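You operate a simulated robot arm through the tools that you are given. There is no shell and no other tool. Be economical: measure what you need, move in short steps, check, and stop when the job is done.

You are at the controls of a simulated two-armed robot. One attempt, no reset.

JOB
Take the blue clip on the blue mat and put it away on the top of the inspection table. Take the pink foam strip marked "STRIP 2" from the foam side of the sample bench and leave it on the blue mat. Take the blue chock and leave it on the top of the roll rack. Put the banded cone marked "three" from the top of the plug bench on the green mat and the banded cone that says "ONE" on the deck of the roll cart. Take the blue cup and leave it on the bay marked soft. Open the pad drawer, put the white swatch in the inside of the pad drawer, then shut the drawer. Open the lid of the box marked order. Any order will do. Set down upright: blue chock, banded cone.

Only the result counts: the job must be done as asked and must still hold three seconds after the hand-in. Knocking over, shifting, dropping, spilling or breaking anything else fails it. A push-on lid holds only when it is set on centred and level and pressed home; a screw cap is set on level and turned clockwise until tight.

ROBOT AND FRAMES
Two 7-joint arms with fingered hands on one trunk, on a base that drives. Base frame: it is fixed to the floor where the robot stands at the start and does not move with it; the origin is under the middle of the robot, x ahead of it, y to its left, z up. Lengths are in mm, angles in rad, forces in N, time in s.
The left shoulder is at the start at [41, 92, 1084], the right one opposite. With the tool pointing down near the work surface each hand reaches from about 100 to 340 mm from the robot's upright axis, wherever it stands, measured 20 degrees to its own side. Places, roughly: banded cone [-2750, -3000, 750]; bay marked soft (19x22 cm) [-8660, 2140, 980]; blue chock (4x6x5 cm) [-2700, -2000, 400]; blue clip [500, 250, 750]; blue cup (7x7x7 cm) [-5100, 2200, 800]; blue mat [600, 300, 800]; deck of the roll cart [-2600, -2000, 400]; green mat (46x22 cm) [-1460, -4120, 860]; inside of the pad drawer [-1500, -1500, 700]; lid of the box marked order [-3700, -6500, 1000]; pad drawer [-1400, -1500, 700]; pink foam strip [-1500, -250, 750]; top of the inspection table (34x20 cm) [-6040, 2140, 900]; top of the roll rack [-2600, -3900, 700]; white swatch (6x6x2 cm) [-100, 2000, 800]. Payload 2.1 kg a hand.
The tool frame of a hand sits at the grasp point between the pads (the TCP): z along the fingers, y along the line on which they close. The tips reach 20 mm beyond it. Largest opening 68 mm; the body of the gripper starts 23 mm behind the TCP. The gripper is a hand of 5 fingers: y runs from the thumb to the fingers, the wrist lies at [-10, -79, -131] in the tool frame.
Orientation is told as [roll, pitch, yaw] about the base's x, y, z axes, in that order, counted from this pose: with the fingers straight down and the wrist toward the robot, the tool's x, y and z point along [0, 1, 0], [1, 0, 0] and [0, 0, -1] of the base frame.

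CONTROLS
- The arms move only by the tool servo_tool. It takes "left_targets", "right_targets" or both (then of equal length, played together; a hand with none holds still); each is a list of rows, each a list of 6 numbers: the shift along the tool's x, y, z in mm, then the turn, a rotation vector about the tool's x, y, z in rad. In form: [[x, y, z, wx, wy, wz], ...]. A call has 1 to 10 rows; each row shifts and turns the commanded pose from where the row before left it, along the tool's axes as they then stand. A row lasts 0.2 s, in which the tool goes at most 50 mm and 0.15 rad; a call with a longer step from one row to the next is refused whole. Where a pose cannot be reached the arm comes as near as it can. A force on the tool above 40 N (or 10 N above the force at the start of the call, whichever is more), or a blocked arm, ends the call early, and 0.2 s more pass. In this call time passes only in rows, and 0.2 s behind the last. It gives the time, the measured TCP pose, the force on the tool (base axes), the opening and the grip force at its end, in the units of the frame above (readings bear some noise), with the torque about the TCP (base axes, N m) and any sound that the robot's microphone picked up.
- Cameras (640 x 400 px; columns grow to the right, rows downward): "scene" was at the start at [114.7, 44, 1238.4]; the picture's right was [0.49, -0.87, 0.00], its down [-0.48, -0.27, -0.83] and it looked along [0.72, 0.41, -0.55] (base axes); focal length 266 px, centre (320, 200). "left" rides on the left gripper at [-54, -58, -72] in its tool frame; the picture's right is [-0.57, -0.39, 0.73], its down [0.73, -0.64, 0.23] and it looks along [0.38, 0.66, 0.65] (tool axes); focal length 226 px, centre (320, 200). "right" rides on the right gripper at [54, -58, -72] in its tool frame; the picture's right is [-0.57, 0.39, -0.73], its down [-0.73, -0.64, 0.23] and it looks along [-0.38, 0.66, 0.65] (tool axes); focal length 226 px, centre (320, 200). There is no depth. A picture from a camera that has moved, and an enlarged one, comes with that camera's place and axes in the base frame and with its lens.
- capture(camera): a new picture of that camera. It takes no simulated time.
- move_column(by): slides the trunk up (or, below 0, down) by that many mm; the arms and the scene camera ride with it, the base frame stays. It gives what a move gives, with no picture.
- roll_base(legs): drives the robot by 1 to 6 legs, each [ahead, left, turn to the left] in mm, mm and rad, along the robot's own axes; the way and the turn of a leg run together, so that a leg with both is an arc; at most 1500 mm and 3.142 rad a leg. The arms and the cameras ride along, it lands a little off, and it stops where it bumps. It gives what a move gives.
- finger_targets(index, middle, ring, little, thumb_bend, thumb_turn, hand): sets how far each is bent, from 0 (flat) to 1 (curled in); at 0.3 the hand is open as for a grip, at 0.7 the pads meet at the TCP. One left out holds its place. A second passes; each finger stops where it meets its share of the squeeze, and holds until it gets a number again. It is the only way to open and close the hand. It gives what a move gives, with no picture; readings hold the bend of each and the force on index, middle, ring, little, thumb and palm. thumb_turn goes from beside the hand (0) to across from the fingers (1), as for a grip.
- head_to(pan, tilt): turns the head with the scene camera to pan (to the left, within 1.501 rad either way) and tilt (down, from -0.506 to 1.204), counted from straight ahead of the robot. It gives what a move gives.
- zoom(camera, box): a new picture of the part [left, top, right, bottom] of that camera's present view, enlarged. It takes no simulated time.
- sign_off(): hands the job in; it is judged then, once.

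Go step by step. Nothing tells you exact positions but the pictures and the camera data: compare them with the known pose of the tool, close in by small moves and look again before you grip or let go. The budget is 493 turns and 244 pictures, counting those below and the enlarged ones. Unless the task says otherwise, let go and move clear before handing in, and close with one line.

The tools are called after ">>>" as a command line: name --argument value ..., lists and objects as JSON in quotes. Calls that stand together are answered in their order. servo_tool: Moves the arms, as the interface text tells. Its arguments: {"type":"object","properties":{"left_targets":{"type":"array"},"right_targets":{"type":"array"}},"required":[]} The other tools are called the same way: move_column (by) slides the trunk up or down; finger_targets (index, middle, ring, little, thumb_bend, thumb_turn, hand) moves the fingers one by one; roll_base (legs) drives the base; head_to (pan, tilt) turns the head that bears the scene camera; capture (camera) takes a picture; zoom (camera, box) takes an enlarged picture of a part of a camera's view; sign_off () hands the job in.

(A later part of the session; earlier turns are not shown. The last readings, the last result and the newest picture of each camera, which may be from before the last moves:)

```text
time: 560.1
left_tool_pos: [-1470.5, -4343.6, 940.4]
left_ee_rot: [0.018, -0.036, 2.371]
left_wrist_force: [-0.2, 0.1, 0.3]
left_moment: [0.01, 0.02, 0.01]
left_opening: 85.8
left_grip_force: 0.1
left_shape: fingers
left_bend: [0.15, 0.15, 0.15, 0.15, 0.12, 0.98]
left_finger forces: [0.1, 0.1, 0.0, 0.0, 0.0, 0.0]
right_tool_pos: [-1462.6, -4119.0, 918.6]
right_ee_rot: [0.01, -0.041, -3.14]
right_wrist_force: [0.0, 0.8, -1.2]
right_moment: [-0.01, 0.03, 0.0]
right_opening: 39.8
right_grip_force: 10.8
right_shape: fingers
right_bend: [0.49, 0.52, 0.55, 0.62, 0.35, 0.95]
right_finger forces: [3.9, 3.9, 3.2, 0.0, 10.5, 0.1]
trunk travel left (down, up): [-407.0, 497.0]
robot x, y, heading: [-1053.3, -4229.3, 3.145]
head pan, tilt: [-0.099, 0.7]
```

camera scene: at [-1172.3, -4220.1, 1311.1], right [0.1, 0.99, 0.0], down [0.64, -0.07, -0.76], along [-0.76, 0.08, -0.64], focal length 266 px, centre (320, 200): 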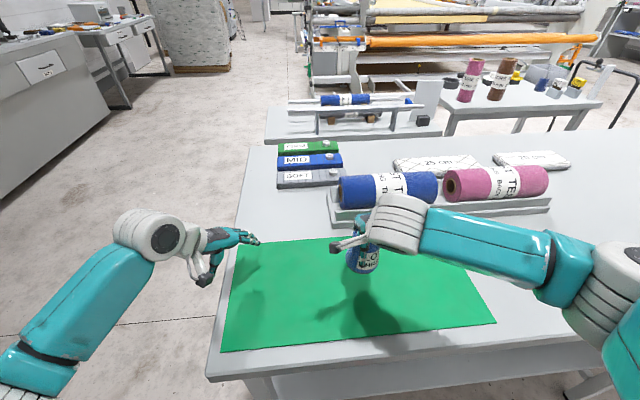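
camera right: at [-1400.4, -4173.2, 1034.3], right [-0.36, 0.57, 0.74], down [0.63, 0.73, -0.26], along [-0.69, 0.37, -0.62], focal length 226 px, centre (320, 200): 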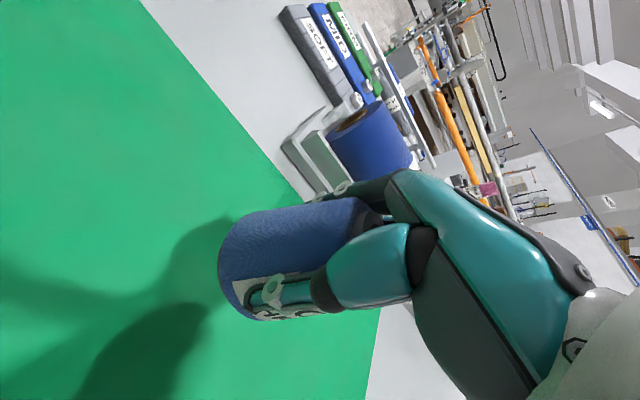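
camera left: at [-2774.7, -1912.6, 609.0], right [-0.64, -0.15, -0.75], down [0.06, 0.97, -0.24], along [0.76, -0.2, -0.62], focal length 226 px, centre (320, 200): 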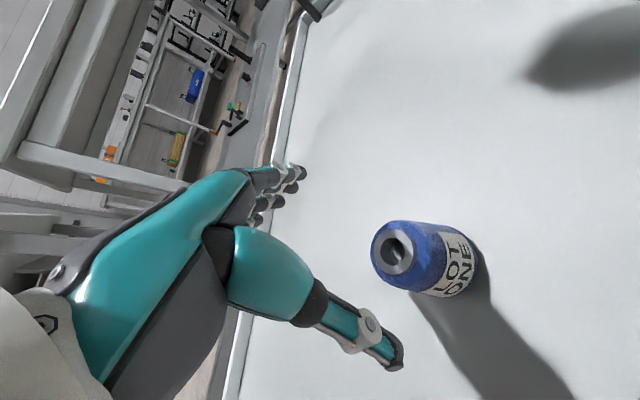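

>>> servo_tool --right_targets '[[0, 0, 3, 0, 0, 0], [0, 0, 3, 0, 0, 0], [0, 0, 3, 0, 0, 0], [0, 0, 3, 0, 0, 0], [0, 0, 3, 0, 0, 0], [0, 0, 3, 0, 0, 0]]'

>>> capture --camera "right"

```text
time: 561.2
left_tool_pos: [-1467.7, -4343.7, 941.2]
left_ee_rot: [0.022, -0.038, 2.372]
left_wrist_force: [-0.8, -0.5, -0.1]
left_moment: [-0.02, 0.02, 0.0]
left_opening: 85.9
left_grip_force: 0.0
left_shape: fingers
left_bend: [0.15, 0.15, 0.15, 0.15, 0.12, 0.98]
left_finger forces: [0.1, 0.0, 0.1, 0.0, 0.0, 0.1]
right_tool_pos: [-1464.3, -4122.1, 910.7]
right_ee_rot: [0.017, -0.054, -3.133]
right_wrist_force: [8.5, -3.7, 25.3]
right_moment: [0.29, 0.16, -0.08]
right_opening: 39.3
right_grip_force: 22.7
right_shape: fingers
right_bend: [0.5, 0.51, 0.54, 0.62, 0.38, 0.93]
right_finger forces: [4.7, 5.4, 5.0, 0.2, 29.6, 0.0]
trunk travel left (down, up): [-407.0, 497.0]
robot x, y, heading: [-1056.4, -4229.2, 3.138]
head pan, tilt: [-0.099, 0.7]
stopped in row 5 (right hand): the force on the tool passed its limit at 43 N (the readings are from after the stop); the commanded pose is now the measured one
```

```text
62 pictures are left
camera right: at [-1401.0, -4175.9, 980.2], right [-0.35, 0.58, 0.74], down [0.62, 0.73, -0.28], along [-0.7, 0.36, -0.61], focal length 226 px, centre (320, 200)
```

right: 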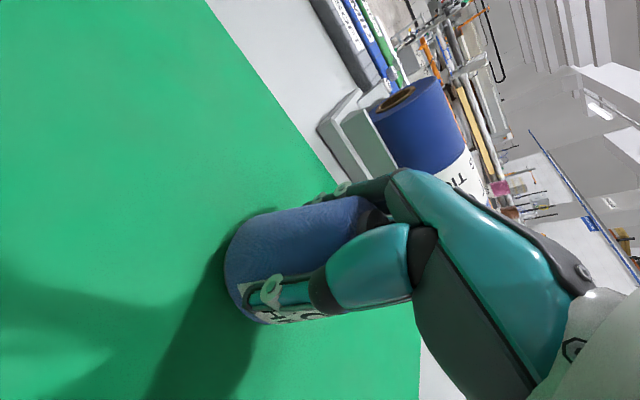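

Contact. I ease up slightly, open, and lift away.

>>> servo_tool --right_targets '[[0, 0, -3, 0, 0, 0]]'

>>> finger_targets --hand "right" --index 0.15 --middle 0.15 --ring 0.15 --little 0.15 --thumb_bend 0.1

>>> servo_tool --right_targets '[[0, 0, -15, 0, 0, 0], [0, 0, -35, 0, 0, 0], [0, 0, -40, 0, 0, 0], [0, 0, -40, 0, 0, 0]]'

>>> capture --camera "right"

```text
time: 561.6
left_tool_pos: [-1468.2, -4343.5, 941.1]
left_ee_rot: [0.019, -0.037, 2.372]
left_wrist_force: [-0.2, 0.7, -0.2]
left_moment: [-0.02, -0.02, -0.04]
left_opening: 86.2
left_grip_force: 0.1
left_shape: fingers
left_bend: [0.15, 0.15, 0.15, 0.15, 0.12, 0.98]
left_finger forces: [0.0, 0.0, 0.0, 0.0, 0.0, 0.0]
right_tool_pos: [-1464.2, -4122.1, 911.1]
right_ee_rot: [0.012, -0.049, -3.137]
right_wrist_force: [3.2, -4.6, 15.1]
right_moment: [0.2, 0.12, -0.05]
right_opening: 39.2
right_grip_force: 19.3
right_shape: fingers
right_bend: [0.49, 0.51, 0.54, 0.62, 0.37, 0.93]
right_finger forces: [5.2, 5.3, 4.3, 0.3, 22.9, 0.0]
trunk travel left (down, up): [-407.0, 497.0]
robot x, y, heading: [-1058.0, -4228.1, 3.139]
head pan, tilt: [-0.099, 0.7]
```

```text
time: 562.6
left_tool_pos: [-1469.9, -4343.4, 939.4]
left_ee_rot: [0.019, -0.036, 2.37]
left_wrist_force: [-0.4, 0.4, 0.4]
left_moment: [-0.02, 0.02, -0.03]
left_opening: 85.7
left_grip_force: 0.0
left_shape: fingers
left_bend: [0.15, 0.15, 0.15, 0.15, 0.12, 0.98]
left_finger forces: [0.1, 0.0, 0.1, 0.1, 0.0, 0.1]
right_tool_pos: [-1465.0, -4120.7, 910.0]
right_ee_rot: [0.014, -0.048, -3.137]
right_wrist_force: [5.0, -2.2, 8.1]
right_moment: [0.09, -0.07, -0.04]
right_opening: 86.7
right_grip_force: 4.3
right_shape: fingers
right_bend: [0.15, 0.15, 0.15, 0.15, 0.1, 0.96]
right_finger forces: [0.0, 0.1, 0.0, 0.0, 9.6, 0.0]
trunk travel left (down, up): [-407.0, 497.0]
robot x, y, heading: [-1057.4, -4228.6, 3.134]
head pan, tilt: [-0.099, 0.7]
```

```text
time: 563.6
left_tool_pos: [-1469.8, -4341.6, 940.9]
left_ee_rot: [0.02, -0.035, 2.373]
left_wrist_force: [0.1, 0.4, -0.5]
left_moment: [0.01, 0.01, -0.01]
left_opening: 85.9
left_grip_force: 0.0
left_shape: fingers
left_bend: [0.15, 0.15, 0.15, 0.15, 0.12, 0.98]
left_finger forces: [0.0, 0.0, 0.0, 0.1, 0.0, 0.0]
right_tool_pos: [-1459.0, -4118.8, 1040.2]
right_ee_rot: [0.014, -0.048, -3.137]
right_wrist_force: [-0.4, 0.8, -0.8]
right_moment: [0.0, -0.01, -0.02]
right_opening: 86.5
right_grip_force: 0.1
right_shape: fingers
right_bend: [0.15, 0.15, 0.15, 0.15, 0.1, 0.98]
right_finger forces: [0.0, 0.0, 0.0, 0.0, 0.1, 0.0]
trunk travel left (down, up): [-407.0, 497.0]
robot x, y, heading: [-1054.1, -4228.5, 3.137]
head pan, tilt: [-0.099, 0.7]
```

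```text
61 pictures are left
camera right: at [-1396.0, -4172.8, 1110.9], right [-0.36, 0.57, 0.74], down [0.63, 0.73, -0.27], along [-0.69, 0.37, -0.62], focal length 226 px, centre (320, 200)
```

right: 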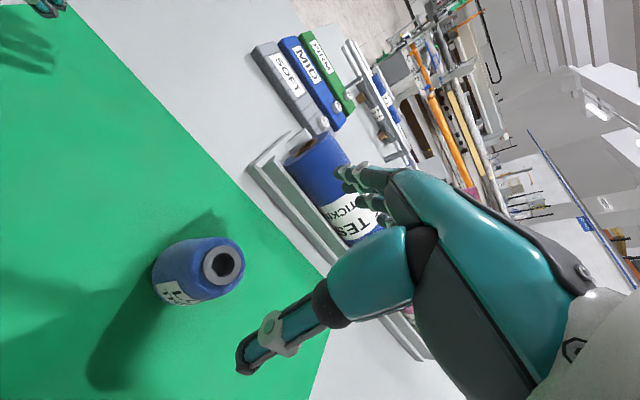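

Cone THREE stands upright on the green mat. The last job is the lid of the box marked ORDER on the south bench; I drive there.

>>> roll_base --legs '[[-220, 0, 0], [0, 560, 0], [1440, 0, 0], [1300, 0, 0], [0, 0, 1.57]]'

>>> head_to --pan 0.0 --tilt 0.35

>>> capture --camera "scene"

```text
time: 584.8
left_tool_pos: [-3456.1, -5206.6, 939.2]
left_ee_rot: [0.02, -0.035, -2.322]
left_wrist_force: [-0.1, -0.5, -0.6]
left_moment: [0.01, -0.01, 0.02]
left_opening: 85.6
left_grip_force: 0.0
left_shape: fingers
left_bend: [0.15, 0.15, 0.15, 0.15, 0.12, 0.98]
left_finger forces: [0.0, 0.1, 0.1, 0.0, 0.0, 0.0]
right_tool_pos: [-3678.5, -5199.3, 1040.2]
right_ee_rot: [0.014, -0.046, -1.55]
right_wrist_force: [-0.1, 0.6, 0.0]
right_moment: [0.03, 0.0, 0.0]
right_opening: 86.6
right_grip_force: 0.2
right_shape: fingers
right_bend: [0.15, 0.15, 0.15, 0.15, 0.1, 0.98]
right_finger forces: [0.1, 0.0, 0.1, 0.1, 0.0, 0.1]
trunk travel left (down, up): [-407.0, 497.0]
robot x, y, heading: [-3574.8, -4790.7, -1.557]
head pan, tilt: [-0.099, 0.7]
```

```text
time: 585.6
left_tool_pos: [-3453.5, -5206.2, 939.9]
left_ee_rot: [0.019, -0.034, -2.322]
left_wrist_force: [0.3, -0.4, -0.8]
left_moment: [0.03, 0.0, 0.0]
left_opening: 85.8
left_grip_force: 0.1
left_shape: fingers
left_bend: [0.15, 0.15, 0.15, 0.15, 0.12, 0.98]
left_finger forces: [0.0, 0.0, 0.1, 0.0, 0.0, 0.0]
right_tool_pos: [-3678.1, -5199.7, 1040.7]
right_ee_rot: [0.015, -0.048, -1.549]
right_wrist_force: [0.1, 0.0, 0.4]
right_moment: [-0.01, -0.01, 0.01]
right_opening: 86.9
right_grip_force: 0.1
right_shape: fingers
right_bend: [0.15, 0.15, 0.15, 0.15, 0.1, 0.98]
right_finger forces: [0.1, 0.0, 0.0, 0.1, 0.0, 0.1]
trunk travel left (down, up): [-407.0, 497.0]
robot x, y, heading: [-3574.9, -4792.9, -1.55]
head pan, tilt: [0.0, 0.351]
```

```text
60 pictures are left
camera scene: at [-3576.0, -4916.9, 1342.5], right [-1.0, -0.02, 0.0], down [-0.01, 0.34, -0.94], along [0.01, -0.94, -0.34], focal length 266 px, centre (320, 200)
```

scene: 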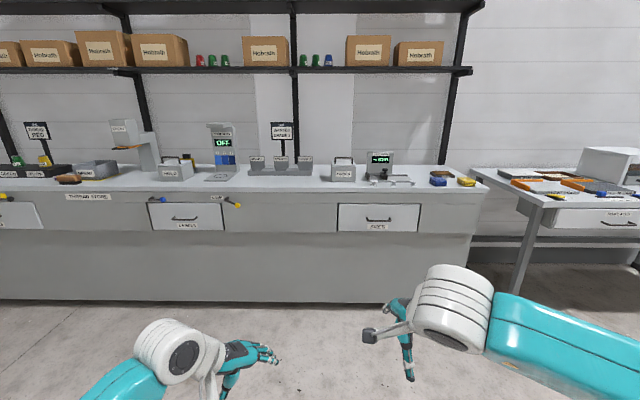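

>>> zoom --camera "scene" --box '[280, 110, 440, 210]'

>>> zoom --camera "scene" --box '[100, 110, 260, 210]'

```text
4.00 times, centred on (360, 160) of scene
camera zoom: at [-3576.0, -4916.9, 1342.5], right [-1.0, -0.02, 0.0], down [-0.01, 0.34, -0.94], along [0.01, -0.94, -0.34], focal length 1065 px, centre (160, 360)
```

zoom: 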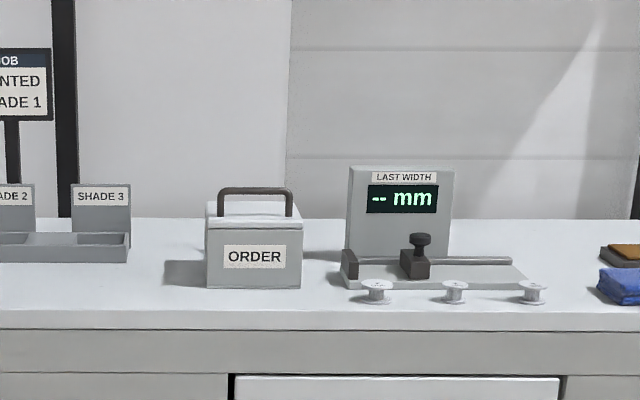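

```text
4.00 times, centred on (180, 160) of scene
camera zoom: at [-3576.0, -4916.9, 1342.5], right [-1.0, -0.02, 0.0], down [-0.01, 0.34, -0.94], along [0.01, -0.94, -0.34], focal length 1065 px, centre (880, 360)
```

zoom: 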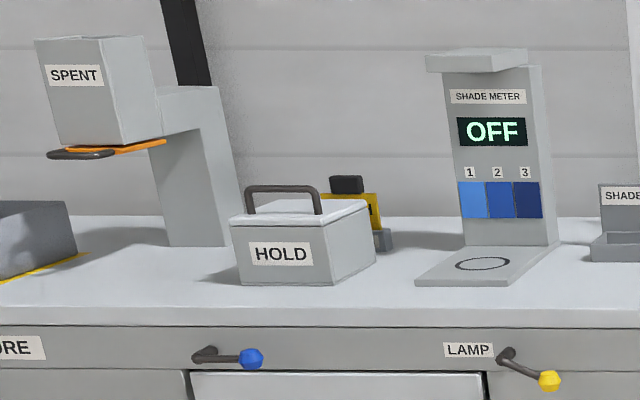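

The box marked ORDER has a hinged lid with a bail handle. I raise the trunk, draw in the left arm and drive nearer.

>>> move_column --by 150

>>> servo_tool --left_targets '[[0, 0, 0, 0, 0, -0.13], [0, 0, 0, 0, 0, -0.13], [0, 0, 0, 0, 0, -0.13], [0, 0, 0, 0, 0, -0.13], [0, 0, 0, 0, 0, -0.13], [0, 0, 0, 0, 0, -0.12], [0, -30, 0, 0, 0, 0], [0, -30, 0, 0, 0, 0], [0, -30, 0, 0, 0, 0], [0, -10, -20, 0, 0, 0]]'

>>> roll_base --legs '[[1000, 10, -0.018]]'

>>> head_to --pan -0.15 --tilt 0.55

>>> capture --camera "scene"

>>> capture --camera "right"

```text
time: 587.4
left_tool_pos: [-3456.0, -5206.7, 1089.0]
left_ee_rot: [0.02, -0.033, -2.323]
left_wrist_force: [0.1, -0.6, -0.1]
left_moment: [-0.03, -0.03, 0.04]
left_opening: 86.0
left_grip_force: 0.0
left_shape: fingers
left_bend: [0.15, 0.15, 0.15, 0.15, 0.12, 0.98]
left_finger forces: [0.0, 0.0, 0.0, 0.0, 0.0, 0.1]
right_tool_pos: [-3678.2, -5199.9, 1191.7]
right_ee_rot: [0.014, -0.048, -1.55]
right_wrist_force: [-0.1, -1.0, 0.6]
right_moment: [0.04, -0.01, -0.02]
right_opening: 86.8
right_grip_force: 0.1
right_shape: fingers
right_bend: [0.15, 0.15, 0.15, 0.15, 0.1, 0.98]
right_finger forces: [0.1, 0.0, 0.0, 0.0, 0.0, 0.0]
trunk travel left (down, up): [-557.0, 347.0]
robot x, y, heading: [-3576.2, -4795.7, -1.551]
head pan, tilt: [0.0, 0.351]
```

```text
time: 589.6
left_tool_pos: [-3457.5, -5104.8, 1106.0]
left_ee_rot: [-0.01, -0.042, -1.553]
left_wrist_force: [0.2, -0.8, 1.1]
left_moment: [-0.01, -0.05, 0.02]
left_opening: 86.0
left_grip_force: 0.0
left_shape: fingers
left_bend: [0.15, 0.15, 0.15, 0.15, 0.12, 0.98]
left_finger forces: [0.0, 0.1, 0.0, 0.1, 0.1, 0.1]
right_tool_pos: [-3678.6, -5198.9, 1190.3]
right_ee_rot: [0.015, -0.048, -1.549]
right_wrist_force: [-0.4, -0.2, -0.3]
right_moment: [0.0, 0.0, 0.0]
right_opening: 87.0
right_grip_force: 0.0
right_shape: fingers
right_bend: [0.15, 0.15, 0.15, 0.15, 0.1, 0.98]
right_finger forces: [0.0, 0.0, 0.1, 0.1, 0.1, 0.0]
trunk travel left (down, up): [-557.0, 347.0]
robot x, y, heading: [-3574.9, -4794.7, -1.557]
head pan, tilt: [0.0, 0.351]
```

```text
time: 594.8
left_tool_pos: [-3445.0, -6113.9, 1106.1]
left_ee_rot: [-0.01, -0.039, -1.571]
left_wrist_force: [0.3, 0.1, -0.4]
left_moment: [0.01, -0.05, 0.03]
left_opening: 85.8
left_grip_force: 0.1
left_shape: fingers
left_bend: [0.15, 0.15, 0.15, 0.15, 0.12, 0.98]
left_finger forces: [0.0, 0.0, 0.0, 0.0, 0.1, 0.0]
right_tool_pos: [-3669.2, -6203.2, 1190.3]
right_ee_rot: [0.015, -0.048, -1.567]
right_wrist_force: [0.0, -1.0, 0.5]
right_moment: [-0.04, -0.03, -0.03]
right_opening: 86.9
right_grip_force: 0.0
right_shape: fingers
right_bend: [0.15, 0.15, 0.15, 0.15, 0.1, 0.98]
right_finger forces: [0.1, 0.1, 0.0, 0.0, 0.0, 0.0]
trunk travel left (down, up): [-557.0, 347.0]
robot x, y, heading: [-3558.5, -5803.7, -1.57]
head pan, tilt: [0.0, 0.351]
```

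```text
time: 595.5
left_tool_pos: [-3445.2, -6114.5, 1105.8]
left_ee_rot: [-0.01, -0.04, -1.572]
left_wrist_force: [1.9, 0.1, -0.1]
left_moment: [0.01, -0.04, -0.02]
left_opening: 85.9
left_grip_force: 0.1
left_shape: fingers
left_bend: [0.15, 0.15, 0.15, 0.15, 0.12, 0.98]
left_finger forces: [0.1, 0.0, 0.0, 0.0, 0.0, 0.0]
right_tool_pos: [-3668.3, -6203.2, 1190.3]
right_ee_rot: [0.014, -0.048, -1.569]
right_wrist_force: [-0.6, -0.2, -0.4]
right_moment: [0.01, 0.0, 0.01]
right_opening: 86.6
right_grip_force: 0.2
right_shape: fingers
right_bend: [0.15, 0.15, 0.15, 0.15, 0.1, 0.98]
right_finger forces: [0.1, 0.0, 0.1, 0.0, 0.0, 0.0]
trunk travel left (down, up): [-557.0, 347.0]
robot x, y, heading: [-3558.2, -5800.4, -1.576]
head pan, tilt: [-0.15, 0.55]
```

```text
57 pictures are left
camera scene: at [-3574.9, -5906.2, 1474.9], right [-0.99, 0.15, 0.0], down [0.08, 0.52, -0.85], along [-0.13, -0.84, -0.52], focal length 266 px, centre (320, 200)
```

scene: 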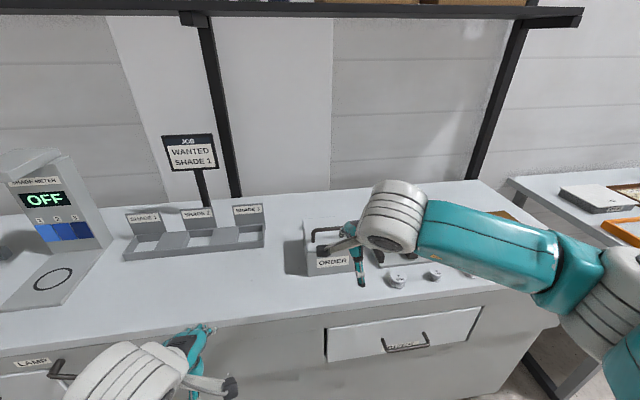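

```text
56 pictures are left
camera right: at [-3615.5, -6141.8, 1260.6], right [-0.58, -0.35, 0.74], down [-0.73, 0.63, -0.27], along [-0.37, -0.69, -0.62], focal length 226 px, centre (320, 200)
```

right: 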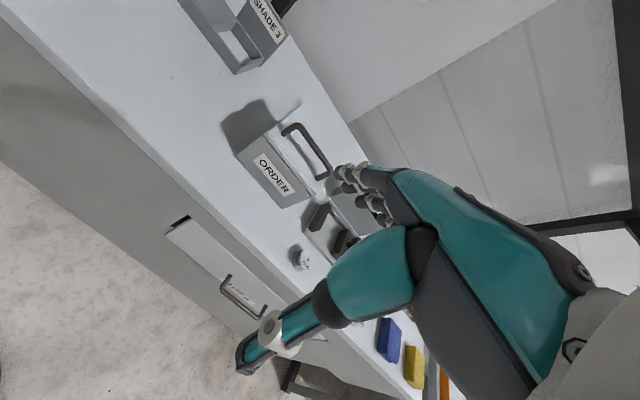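

>>> zoom --camera "right" --box '[220, 100, 350, 215]'

>>> zoom --camera "scene" --box '[285, 205, 385, 285]'

```text
3.48 times, centred on (285, 158) of right
camera zoom: at [-3615.5, -6141.8, 1260.6], right [-0.58, -0.35, 0.74], down [-0.73, 0.63, -0.27], along [-0.37, -0.69, -0.62], focal length 786 px, centre (442, 348)
```

zoom: 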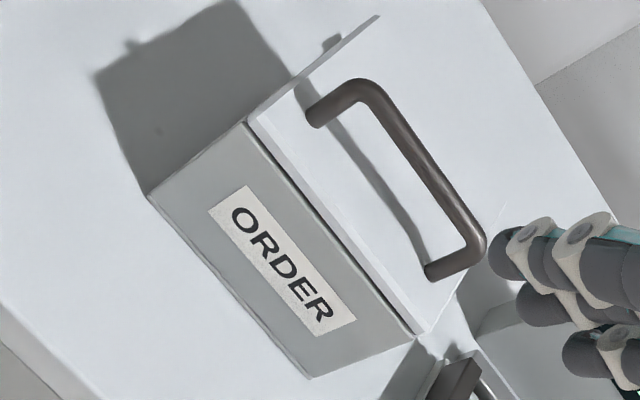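

```text
5.00 times, centred on (335, 245) of scene
camera zoom: at [-3574.9, -5906.2, 1474.9], right [-0.99, 0.15, 0.0], down [0.08, 0.52, -0.85], along [-0.13, -0.84, -0.52], focal length 1331 px, centre (245, -25)
```

zoom: 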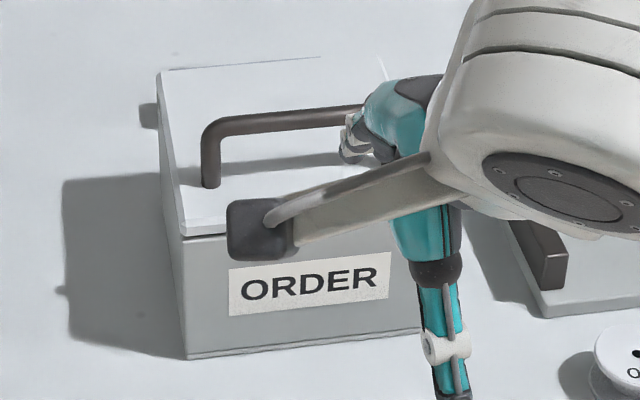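

The handle bar runs from x -3727 to -3637 at y -6428, z 1063; the hinge is at the back, y about -6530. I drive in so the right hand is above the bar.

>>> finger_targets --hand "right" --index 0.35 --middle 0.35 --ring 0.35 --little 0.35 --thumb_bend 0.3

>>> roll_base --legs '[[228, -12, 0.003]]'

>>> capture --camera "right"

>>> capture --camera "scene"

```text
time: 596.5
left_tool_pos: [-3446.0, -6113.1, 1106.6]
left_ee_rot: [-0.01, -0.039, -1.572]
left_wrist_force: [0.0, 0.2, 0.6]
left_moment: [0.03, -0.02, 0.0]
left_opening: 85.6
left_grip_force: 0.1
left_shape: fingers
left_bend: [0.15, 0.15, 0.15, 0.15, 0.12, 0.98]
left_finger forces: [0.0, 0.0, 0.0, 0.0, 0.1, 0.0]
right_tool_pos: [-3671.0, -6204.0, 1190.5]
right_ee_rot: [0.014, -0.046, -1.568]
right_wrist_force: [0.0, -0.1, -1.0]
right_moment: [0.02, 0.03, 0.04]
right_opening: 58.7
right_grip_force: 0.0
right_shape: fingers
right_bend: [0.35, 0.35, 0.35, 0.35, 0.3, 0.98]
right_finger forces: [0.0, 0.0, 0.0, 0.0, 0.0, 0.0]
trunk travel left (down, up): [-557.0, 347.0]
robot x, y, heading: [-3557.9, -5797.3, -1.572]
head pan, tilt: [-0.15, 0.55]
```

```text
time: 598.2
left_tool_pos: [-3457.0, -6339.7, 1106.4]
left_ee_rot: [-0.011, -0.038, -1.566]
left_wrist_force: [0.3, 0.7, 0.0]
left_moment: [0.01, -0.02, -0.01]
left_opening: 85.8
left_grip_force: 0.1
left_shape: fingers
left_bend: [0.15, 0.15, 0.15, 0.15, 0.12, 0.98]
left_finger forces: [0.0, 0.1, 0.0, 0.0, 0.1, 0.0]
right_tool_pos: [-3680.2, -6430.6, 1189.9]
right_ee_rot: [0.012, -0.047, -1.563]
right_wrist_force: [-0.6, -0.1, -0.3]
right_moment: [-0.01, 0.0, 0.0]
right_opening: 59.0
right_grip_force: 0.1
right_shape: fingers
right_bend: [0.35, 0.35, 0.35, 0.35, 0.3, 0.98]
right_finger forces: [0.1, 0.0, 0.1, 0.0, 0.0, 0.0]
trunk travel left (down, up): [-557.0, 347.0]
robot x, y, heading: [-3569.6, -6025.5, -1.575]
head pan, tilt: [-0.15, 0.55]
```

```text
53 pictures are left
camera right: at [-3627.0, -6369.7, 1260.5], right [-0.57, -0.36, 0.74], down [-0.73, 0.62, -0.27], along [-0.36, -0.7, -0.62], focal length 226 px, centre (320, 200)
```

right: 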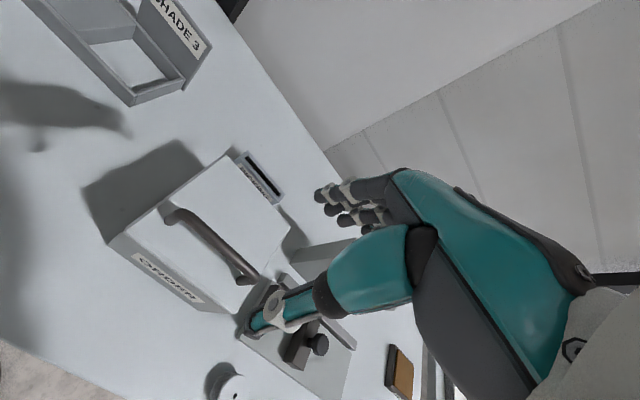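

```text
52 pictures are left
camera scene: at [-3587.0, -6134.0, 1474.8], right [-0.99, 0.15, 0.0], down [0.08, 0.52, -0.85], along [-0.13, -0.84, -0.52], focal length 266 px, centre (320, 200)
```

scene: 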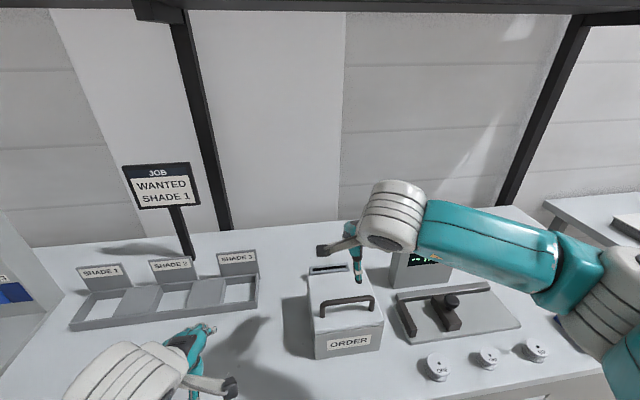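

Refined: the bar is at y -6449, z 1058. I shift 18 mm forward and lower over it.

>>> servo_tool --right_targets '[[0, 9, 25, 0, 0, 0], [0, 9, 30, 0, 0, 0], [0, 0, 25, 0, 0, 0]]'

>>> capture --camera "right"

```text
time: 599.0
left_tool_pos: [-3457.4, -6340.4, 1105.6]
left_ee_rot: [-0.011, -0.038, -1.567]
left_wrist_force: [-1.1, 0.7, 1.5]
left_moment: [-0.02, -0.02, 0.01]
left_opening: 85.7
left_grip_force: 0.1
left_shape: fingers
left_bend: [0.15, 0.15, 0.15, 0.15, 0.12, 0.98]
left_finger forces: [0.1, 0.0, 0.1, 0.1, 0.0, 0.0]
right_tool_pos: [-3679.1, -6452.2, 1111.4]
right_ee_rot: [0.016, -0.048, -1.565]
right_wrist_force: [0.7, 0.2, 0.3]
right_moment: [-0.02, 0.0, 0.01]
right_opening: 58.6
right_grip_force: 0.0
right_shape: fingers
right_bend: [0.35, 0.35, 0.35, 0.35, 0.3, 0.98]
right_finger forces: [0.0, 0.0, 0.1, 0.0, 0.0, 0.1]
trunk travel left (down, up): [-557.0, 347.0]
robot x, y, heading: [-3570.0, -6026.3, -1.573]
head pan, tilt: [-0.15, 0.55]
```

```text
51 pictures are left
camera right: at [-3625.3, -6390.7, 1182.2], right [-0.57, -0.36, 0.74], down [-0.73, 0.62, -0.27], along [-0.36, -0.7, -0.62], focal length 226 px, centre (320, 200)
```

right: 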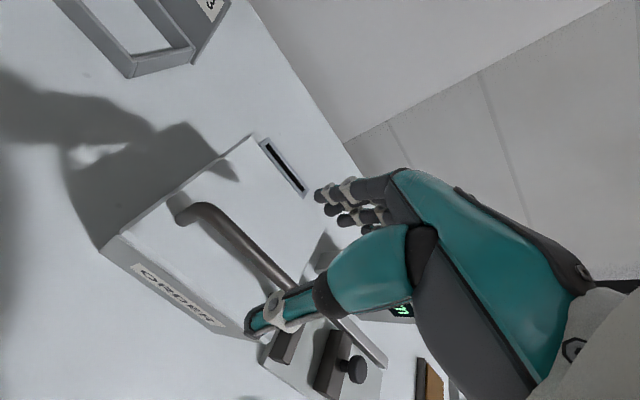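

The bar lies right under the hand. I lower onto it and close.

>>> servo_tool --right_targets '[[0, 0, 20, 0, 0, 0], [0, 0, 20, 0, 0, 0], [0, 0, 8, 0, 0, 0]]'

>>> finger_targets --hand "right" --index 0.72 --middle 0.72 --ring 0.72 --little 0.72 --thumb_bend 0.7

>>> capture --camera "right"

```text
time: 599.9
left_tool_pos: [-3458.2, -6340.7, 1105.9]
left_ee_rot: [-0.011, -0.04, -1.567]
left_wrist_force: [0.5, -0.6, 0.1]
left_moment: [-0.02, -0.03, 0.0]
left_opening: 85.8
left_grip_force: 0.0
left_shape: fingers
left_bend: [0.15, 0.15, 0.15, 0.15, 0.12, 0.98]
left_finger forces: [0.0, 0.0, 0.0, 0.0, 0.0, 0.1]
right_tool_pos: [-3678.2, -6454.1, 1061.9]
right_ee_rot: [0.014, -0.046, -1.564]
right_wrist_force: [0.3, -0.2, 0.2]
right_moment: [0.01, -0.02, -0.03]
right_opening: 58.8
right_grip_force: 0.1
right_shape: fingers
right_bend: [0.35, 0.35, 0.35, 0.35, 0.3, 0.98]
right_finger forces: [0.0, 0.0, 0.0, 0.0, 0.0, 0.0]
trunk travel left (down, up): [-557.0, 347.0]
robot x, y, heading: [-3573.1, -6027.1, -1.574]
head pan, tilt: [-0.15, 0.55]
```

```text
time: 600.9
left_tool_pos: [-3457.9, -6341.2, 1105.8]
left_ee_rot: [-0.009, -0.037, -1.568]
left_wrist_force: [0.8, 0.1, 0.5]
left_moment: [0.01, 0.03, -0.01]
left_opening: 86.0
left_grip_force: 0.0
left_shape: fingers
left_bend: [0.15, 0.15, 0.15, 0.15, 0.12, 0.98]
left_finger forces: [0.1, 0.0, 0.0, 0.0, 0.0, 0.0]
right_tool_pos: [-3679.7, -6455.0, 1064.0]
right_ee_rot: [0.013, -0.047, -1.563]
right_wrist_force: [0.4, -6.9, 6.9]
right_moment: [-0.18, -0.02, -0.02]
right_opening: 0.1
right_grip_force: 5.2
right_shape: fingers
right_bend: [0.71, 0.64, 0.72, 0.72, 0.7, 0.98]
right_finger forces: [5.0, 5.2, 0.0, 0.1, 0.0, 0.0]
trunk travel left (down, up): [-557.0, 347.0]
robot x, y, heading: [-3572.2, -6024.6, -1.572]
head pan, tilt: [-0.15, 0.55]
```

```text
50 pictures are left
camera right: at [-3625.2, -6393.9, 1133.9], right [-0.57, -0.36, 0.74], down [-0.73, 0.62, -0.27], along [-0.36, -0.7, -0.62], focal length 226 px, centre (320, 200)
```

right: 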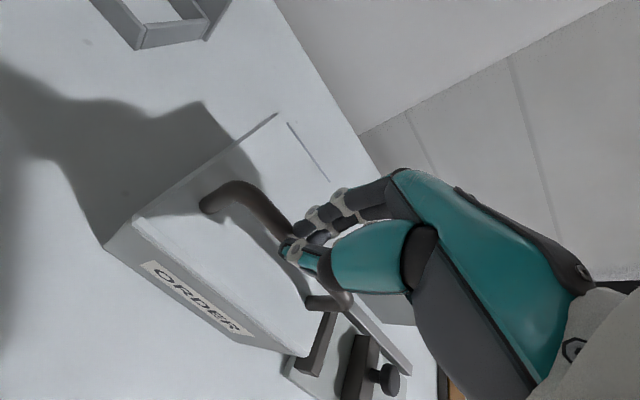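

The fingers hook behind the bar. I try lifting along the lid's arc by a small amount.

>>> servo_tool --right_targets '[[0, 4, -10, 0, 0, 0], [0, 6, -14, 0, 0, 0], [0, 7, -14, 0, 0, 0]]'

>>> capture --camera "right"

```text
time: 601.6
left_tool_pos: [-3457.1, -6339.1, 1105.4]
left_ee_rot: [-0.011, -0.039, -1.568]
left_wrist_force: [0.0, -0.5, 0.0]
left_moment: [-0.04, -0.02, -0.02]
left_opening: 85.6
left_grip_force: 0.1
left_shape: fingers
left_bend: [0.15, 0.15, 0.15, 0.15, 0.12, 0.98]
left_finger forces: [0.0, 0.0, 0.0, 0.1, 0.0, 0.1]
right_tool_pos: [-3678.5, -6469.0, 1101.3]
right_ee_rot: [0.014, -0.048, -1.561]
right_wrist_force: [0.5, 0.1, 1.1]
right_moment: [0.01, 0.01, 0.0]
right_opening: 0.0
right_grip_force: 0.1
right_shape: fingers
right_bend: [0.72, 0.72, 0.72, 0.72, 0.69, 0.98]
right_finger forces: [0.0, 0.0, 0.1, 0.0, 0.0, 0.1]
trunk travel left (down, up): [-557.0, 347.0]
robot x, y, heading: [-3570.4, -6029.0, -1.57]
head pan, tilt: [-0.15, 0.55]
```

```text
49 pictures are left
camera right: at [-3625.5, -6408.3, 1172.0], right [-0.57, -0.36, 0.74], down [-0.73, 0.62, -0.27], along [-0.36, -0.7, -0.62], focal length 226 px, centre (320, 200)
```

right: 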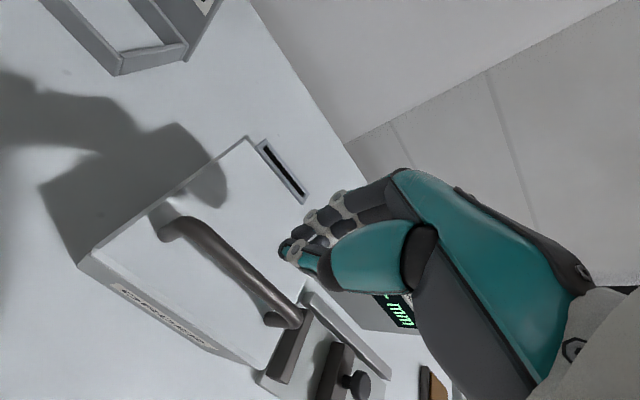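

The fingers only skimmed the bar's top, so the bar is lower (about z 1040, y -6461). I reopen, go lower and grip again.

>>> finger_targets --hand "right" --index 0.38 --middle 0.38 --ring 0.38 --little 0.38 --thumb_bend 0.35

>>> servo_tool --right_targets '[[0, -8, 10, 0, 0, 0], [0, 0, 20, 0, 0, 0], [0, 0, 15, 0, 0, 0], [0, 0, 5, 0, 0, 0], [0, 0, 4, 0, 0, 0]]'

>>> capture --camera "right"

```text
time: 602.6
left_tool_pos: [-3457.8, -6339.6, 1105.7]
left_ee_rot: [-0.011, -0.038, -1.567]
left_wrist_force: [-0.1, -0.2, 0.2]
left_moment: [0.0, 0.01, -0.02]
left_opening: 85.8
left_grip_force: 0.0
left_shape: fingers
left_bend: [0.15, 0.15, 0.15, 0.15, 0.12, 0.98]
left_finger forces: [0.0, 0.0, 0.0, 0.0, 0.0, 0.1]
right_tool_pos: [-3679.5, -6469.6, 1102.1]
right_ee_rot: [0.014, -0.047, -1.563]
right_wrist_force: [-1.0, -0.8, 0.8]
right_moment: [-0.01, -0.02, 0.02]
right_opening: 51.5
right_grip_force: 0.0
right_shape: fingers
right_bend: [0.38, 0.38, 0.38, 0.38, 0.35, 0.98]
right_finger forces: [0.0, 0.0, 0.0, 0.0, 0.0, 0.0]
trunk travel left (down, up): [-557.0, 347.0]
robot x, y, heading: [-3573.8, -6030.4, -1.576]
head pan, tilt: [-0.15, 0.55]
```

```text
time: 603.9
left_tool_pos: [-3458.2, -6339.7, 1106.5]
left_ee_rot: [-0.011, -0.04, -1.567]
left_wrist_force: [-0.8, 0.0, -0.6]
left_moment: [0.0, -0.03, 0.0]
left_opening: 85.8
left_grip_force: 0.0
left_shape: fingers
left_bend: [0.15, 0.15, 0.15, 0.15, 0.12, 0.98]
left_finger forces: [0.0, 0.1, 0.0, 0.0, 0.0, 0.0]
right_tool_pos: [-3677.8, -6465.0, 1047.4]
right_ee_rot: [0.014, -0.049, -1.564]
right_wrist_force: [1.0, -0.1, 0.5]
right_moment: [0.03, 0.02, 0.0]
right_opening: 51.2
right_grip_force: 0.0
right_shape: fingers
right_bend: [0.38, 0.38, 0.38, 0.38, 0.35, 0.98]
right_finger forces: [0.0, 0.1, 0.1, 0.1, 0.0, 0.0]
trunk travel left (down, up): [-557.0, 347.0]
robot x, y, heading: [-3569.7, -6026.8, -1.569]
head pan, tilt: [-0.15, 0.55]
```

```text
48 pictures are left
camera right: at [-3624.8, -6403.1, 1118.0], right [-0.57, -0.36, 0.74], down [-0.73, 0.62, -0.27], along [-0.36, -0.7, -0.62], focal length 226 px, centre (320, 200)
```

right: 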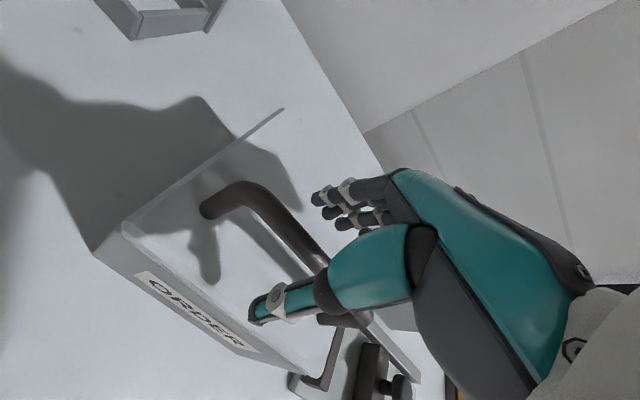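

The bar is between thumb and fingers. I close on it.

>>> finger_targets --hand "right" --index 0.78 --middle 0.78 --ring 0.78 --little 0.78 --thumb_bend 0.72

>>> capture --camera "right"

```text
time: 604.9
left_tool_pos: [-3456.5, -6341.7, 1106.9]
left_ee_rot: [-0.01, -0.036, -1.567]
left_wrist_force: [-0.1, -0.7, -0.7]
left_moment: [-0.02, -0.01, 0.0]
left_opening: 85.8
left_grip_force: 0.0
left_shape: fingers
left_bend: [0.15, 0.15, 0.15, 0.15, 0.12, 0.98]
left_finger forces: [0.0, 0.1, 0.0, 0.0, 0.1, 0.1]
right_tool_pos: [-3678.4, -6466.7, 1046.7]
right_ee_rot: [0.014, -0.044, -1.565]
right_wrist_force: [-0.8, -10.5, -6.7]
right_moment: [-0.09, 0.03, 0.27]
right_opening: 0.2
right_grip_force: 11.4
right_shape: fingers
right_bend: [0.76, 0.76, 0.76, 0.76, 0.66, 0.97]
right_finger forces: [4.4, 4.0, 5.1, 6.2, 4.2, 0.0]
trunk travel left (down, up): [-557.0, 347.0]
robot x, y, heading: [-3571.7, -6029.0, -1.57]
head pan, tilt: [-0.15, 0.55]
```

```text
47 pictures are left
camera right: at [-3625.0, -6405.2, 1117.6], right [-0.57, -0.36, 0.74], down [-0.73, 0.62, -0.27], along [-0.36, -0.69, -0.62], focal length 226 px, centre (320, 200)
```

right: 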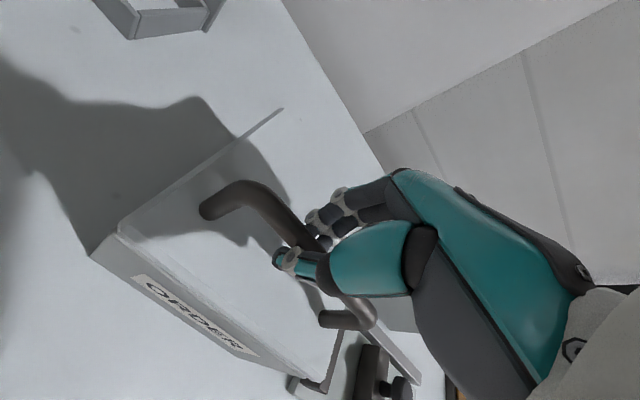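

All fingers bear on the bar. I lift along the lid's arc.

>>> servo_tool --right_targets '[[0, 6, -15, 0, 0, 0], [0, 8, -14, 0, 0, 0], [0, 10, -12, 0, 0, 0]]'

>>> capture --camera "right"

```text
time: 605.6
left_tool_pos: [-3457.3, -6344.2, 1103.9]
left_ee_rot: [-0.011, -0.036, -1.567]
left_wrist_force: [-0.5, 0.4, -0.5]
left_moment: [-0.02, 0.02, 0.01]
left_opening: 85.6
left_grip_force: 0.2
left_shape: fingers
left_bend: [0.15, 0.15, 0.15, 0.15, 0.12, 0.98]
left_finger forces: [0.1, 0.0, 0.1, 0.0, 0.0, 0.0]
right_tool_pos: [-3679.2, -6490.6, 1086.9]
right_ee_rot: [0.015, -0.039, -1.565]
right_wrist_force: [1.5, -18.2, -24.7]
right_moment: [-0.05, -0.17, 0.36]
right_opening: 0.0
right_grip_force: 16.4
right_shape: fingers
right_bend: [0.75, 0.74, 0.74, 0.75, 0.68, 0.97]
right_finger forces: [8.6, 7.2, 7.9, 7.5, 2.6, 0.1]
trunk travel left (down, up): [-557.0, 347.0]
robot x, y, heading: [-3569.6, -6026.9, -1.568]
head pan, tilt: [-0.15, 0.55]
```

```text
46 pictures are left
camera right: at [-3625.3, -6429.3, 1158.2], right [-0.57, -0.36, 0.73], down [-0.73, 0.63, -0.27], along [-0.36, -0.69, -0.62], focal length 226 px, centre (320, 200)
```

right: 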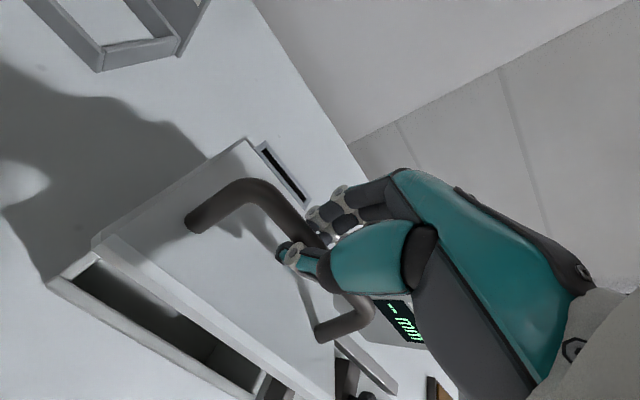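

The lid is opening. I continue along the arc.

>>> servo_tool --right_targets '[[0, 13, -11, 0, 0, 0], [0, 14, -9, 0, 0, 0], [0, 15, -7, 0, 0, 0]]'

>>> capture --camera "right"

```text
time: 606.5
left_tool_pos: [-3457.1, -6339.4, 1108.1]
left_ee_rot: [-0.011, -0.04, -1.567]
left_wrist_force: [-0.4, 0.5, 0.3]
left_moment: [0.0, 0.0, -0.01]
left_opening: 86.0
left_grip_force: 0.1
left_shape: fingers
left_bend: [0.15, 0.15, 0.15, 0.15, 0.12, 0.98]
left_finger forces: [0.0, 0.0, 0.0, 0.0, 0.0, 0.0]
right_tool_pos: [-3678.6, -6528.2, 1120.9]
right_ee_rot: [0.016, -0.049, -1.565]
right_wrist_force: [0.2, 1.9, 0.2]
right_moment: [0.06, 0.0, 0.02]
right_opening: 0.1
right_grip_force: 1.0
right_shape: fingers
right_bend: [0.78, 0.78, 0.78, 0.78, 0.66, 0.97]
right_finger forces: [0.0, 0.0, 0.1, 0.0, 3.4, 0.0]
trunk travel left (down, up): [-557.0, 347.0]
robot x, y, heading: [-3572.3, -6027.1, -1.571]
head pan, tilt: [-0.15, 0.55]
```

```text
45 pictures are left
camera right: at [-3625.2, -6465.9, 1190.5], right [-0.58, -0.35, 0.74], down [-0.73, 0.62, -0.27], along [-0.36, -0.7, -0.62], focal length 226 px, centre (320, 200)
```

right: 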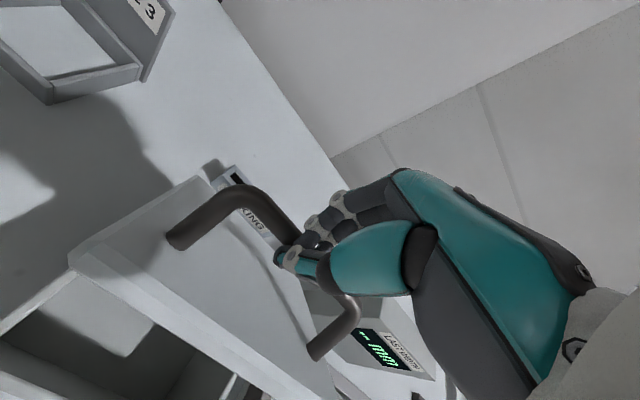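

About half open. I continue, now more backwards.

>>> servo_tool --right_targets '[[0, 15, -6, 0, 0, 0], [0, 15, -3, 0, 0, 0]]'

>>> roll_base --legs '[[20, 0, 0]]'

>>> capture --camera "right"

>>> capture --camera "scene"

```text
time: 607.0
left_tool_pos: [-3458.0, -6339.0, 1106.6]
left_ee_rot: [-0.013, -0.037, -1.567]
left_wrist_force: [0.5, -1.3, 0.1]
left_moment: [-0.03, -0.03, -0.01]
left_opening: 85.8
left_grip_force: 0.1
left_shape: fingers
left_bend: [0.15, 0.15, 0.15, 0.15, 0.12, 0.98]
left_finger forces: [0.0, 0.1, 0.0, 0.0, 0.1, 0.0]
right_tool_pos: [-3677.8, -6555.0, 1130.2]
right_ee_rot: [0.015, -0.049, -1.563]
right_wrist_force: [-0.1, 1.2, 0.7]
right_moment: [0.03, -0.01, 0.03]
right_opening: 0.0
right_grip_force: 1.7
right_shape: fingers
right_bend: [0.78, 0.78, 0.78, 0.78, 0.66, 0.98]
right_finger forces: [0.1, 0.1, 0.0, 0.0, 3.3, 0.1]
trunk travel left (down, up): [-557.0, 347.0]
robot x, y, heading: [-3571.2, -6030.3, -1.573]
head pan, tilt: [-0.15, 0.55]
```

```text
time: 607.8
left_tool_pos: [-3456.6, -6360.9, 1105.6]
left_ee_rot: [-0.01, -0.04, -1.567]
left_wrist_force: [-0.3, 0.8, -0.2]
left_moment: [0.01, -0.05, -0.01]
left_opening: 85.8
left_grip_force: 0.0
left_shape: fingers
left_bend: [0.15, 0.15, 0.15, 0.15, 0.12, 0.98]
left_finger forces: [0.0, 0.1, 0.0, 0.1, 0.0, 0.0]
right_tool_pos: [-3679.1, -6577.0, 1129.5]
right_ee_rot: [0.012, -0.045, -1.564]
right_wrist_force: [0.4, 0.1, 0.2]
right_moment: [-0.03, -0.04, -0.03]
right_opening: 0.1
right_grip_force: 0.1
right_shape: fingers
right_bend: [0.78, 0.78, 0.78, 0.78, 0.67, 0.97]
right_finger forces: [0.0, 0.0, 0.1, 0.1, 0.0, 0.1]
trunk travel left (down, up): [-557.0, 347.0]
robot x, y, heading: [-3571.6, -6046.3, -1.571]
head pan, tilt: [-0.15, 0.55]
```

```text
44 pictures are left
camera right: at [-3624.9, -6515.3, 1199.1], right [-0.57, -0.36, 0.74], down [-0.73, 0.62, -0.27], along [-0.36, -0.7, -0.62], focal length 226 px, centre (320, 200)
```

right: 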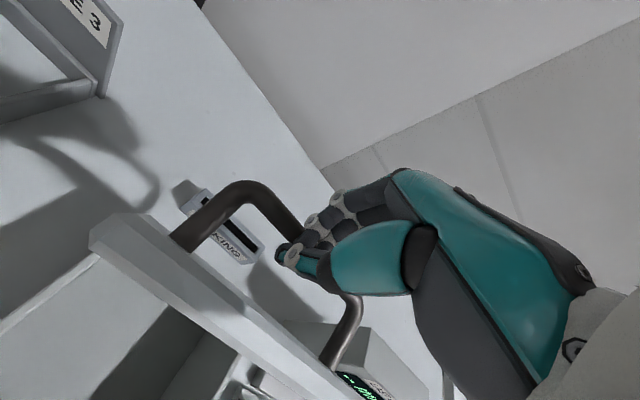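

```text
43 pictures are left
camera scene: at [-3586.8, -6154.7, 1474.8], right [-0.99, 0.15, 0.0], down [0.08, 0.52, -0.85], along [-0.13, -0.84, -0.52], focal length 266 px, centre (320, 200)
```

scene: 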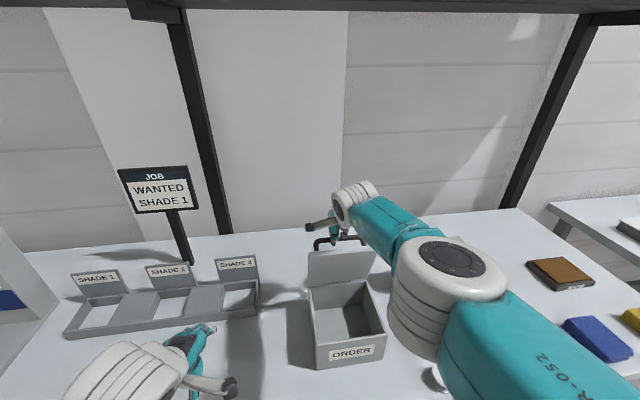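

The lid is almost vertical. I push it a bit further back.

>>> servo_tool --right_targets '[[0, 13, 1, 0, 0, 0], [0, 13, 3, 0, 0, 0], [0, 10, 4, 0, 0, 0]]'

>>> capture --camera "scene"

```text
time: 608.6
left_tool_pos: [-3457.5, -6360.4, 1106.5]
left_ee_rot: [-0.01, -0.039, -1.566]
left_wrist_force: [0.1, -0.1, 0.1]
left_moment: [-0.01, -0.03, 0.02]
left_opening: 85.6
left_grip_force: 0.0
left_shape: fingers
left_bend: [0.15, 0.15, 0.15, 0.15, 0.12, 0.98]
left_finger forces: [0.1, 0.0, 0.1, 0.1, 0.0, 0.0]
right_tool_pos: [-3679.7, -6575.0, 1129.1]
right_ee_rot: [0.015, -0.048, -1.564]
right_wrist_force: [0.0, 0.5, -1.0]
right_moment: [-0.02, 0.0, -0.01]
right_opening: 0.1
right_grip_force: 0.0
right_shape: fingers
right_bend: [0.78, 0.78, 0.78, 0.78, 0.67, 0.97]
right_finger forces: [0.1, 0.1, 0.0, 0.0, 0.1, 0.1]
right hand out of reach, approached as far as the arm can: row 1, 2, 3
trunk travel left (down, up): [-557.0, 347.0]
robot x, y, heading: [-3573.8, -6049.2, -1.572]
head pan, tilt: [-0.15, 0.55]
```

```text
42 pictures are left
camera scene: at [-3586.8, -6153.6, 1474.9], right [-0.99, 0.15, 0.0], down [0.08, 0.52, -0.85], along [-0.13, -0.84, -0.52], focal length 266 px, centre (320, 200)
```

scene: 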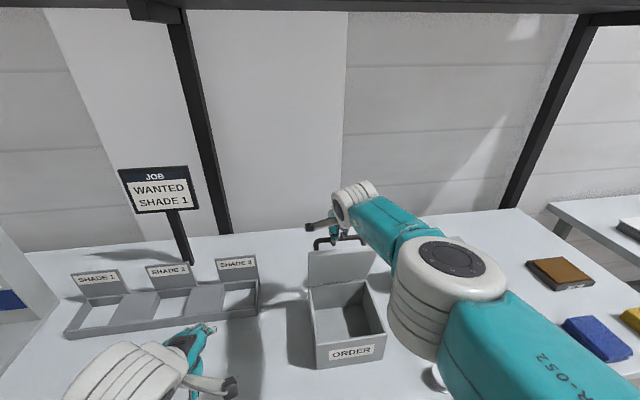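

The lid stands about upright with no load on the hand. I open only the fingers and slip the hand up out of the handle.

>>> finger_targets --hand "right" --index 0.45 --middle 0.45 --ring 0.45 --little 0.45

>>> move_column --by 60

>>> capture --camera "right"

>>> capture --camera "scene"

```text
time: 609.6
left_tool_pos: [-3457.8, -6359.5, 1105.8]
left_ee_rot: [-0.01, -0.039, -1.567]
left_wrist_force: [-0.7, 0.1, 0.6]
left_moment: [0.02, 0.0, 0.01]
left_opening: 85.8
left_grip_force: 0.0
left_shape: fingers
left_bend: [0.15, 0.15, 0.15, 0.15, 0.12, 0.98]
left_finger forces: [0.1, 0.0, 0.0, 0.0, 0.0, 0.0]
right_tool_pos: [-3678.6, -6574.2, 1129.4]
right_ee_rot: [0.012, -0.047, -1.564]
right_wrist_force: [0.4, -0.3, 4.3]
right_moment: [0.09, 0.06, -0.08]
right_opening: 0.7
right_grip_force: 7.7
right_shape: fingers
right_bend: [0.53, 0.51, 0.5, 0.45, 0.76, 0.98]
right_finger forces: [2.5, 3.3, 2.1, 0.0, 7.0, 0.1]
trunk travel left (down, up): [-557.0, 347.0]
robot x, y, heading: [-3569.6, -6049.1, -1.567]
head pan, tilt: [-0.15, 0.55]
```

```text
time: 610.6
left_tool_pos: [-3458.3, -6361.4, 1165.3]
left_ee_rot: [-0.01, -0.039, -1.568]
left_wrist_force: [0.1, -0.5, 0.2]
left_moment: [0.02, 0.02, -0.01]
left_opening: 85.6
left_grip_force: 0.1
left_shape: fingers
left_bend: [0.15, 0.15, 0.15, 0.15, 0.12, 0.98]
left_finger forces: [0.1, 0.0, 0.0, 0.0, 0.0, 0.0]
right_tool_pos: [-3678.6, -6575.5, 1190.4]
right_ee_rot: [0.014, -0.047, -1.565]
right_wrist_force: [0.2, -0.1, 0.4]
right_moment: [-0.01, 0.03, -0.03]
right_opening: 13.8
right_grip_force: 0.1
right_shape: fingers
right_bend: [0.45, 0.45, 0.45, 0.45, 0.72, 0.98]
right_finger forces: [0.0, 0.0, 0.1, 0.0, 0.0, 0.0]
trunk travel left (down, up): [-617.0, 287.0]
robot x, y, heading: [-3574.0, -6048.0, -1.572]
head pan, tilt: [-0.15, 0.55]
```

```text
41 pictures are left
camera right: at [-3625.0, -6512.9, 1260.9], right [-0.57, -0.35, 0.74], down [-0.73, 0.62, -0.27], along [-0.36, -0.7, -0.62], focal length 226 px, centre (320, 200)
```

right: 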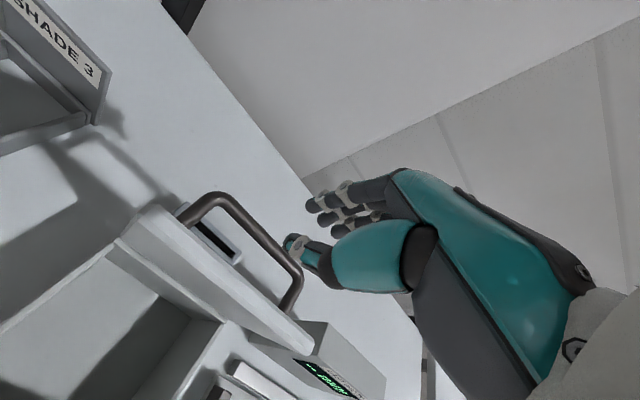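

```text
40 pictures are left
camera scene: at [-3586.8, -6151.0, 1535.0], right [-0.99, 0.15, 0.0], down [0.08, 0.52, -0.85], along [-0.13, -0.84, -0.52], focal length 266 px, centre (320, 200)
```

scene: 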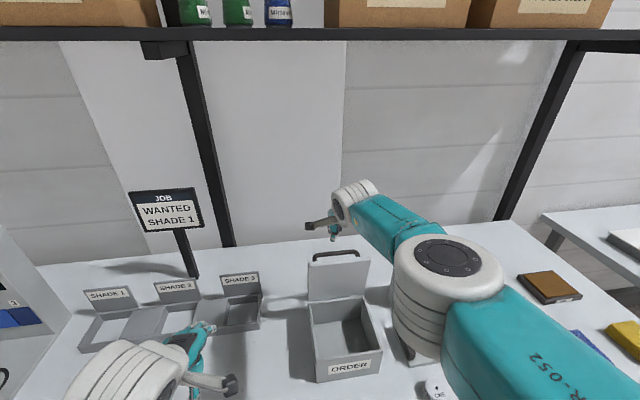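

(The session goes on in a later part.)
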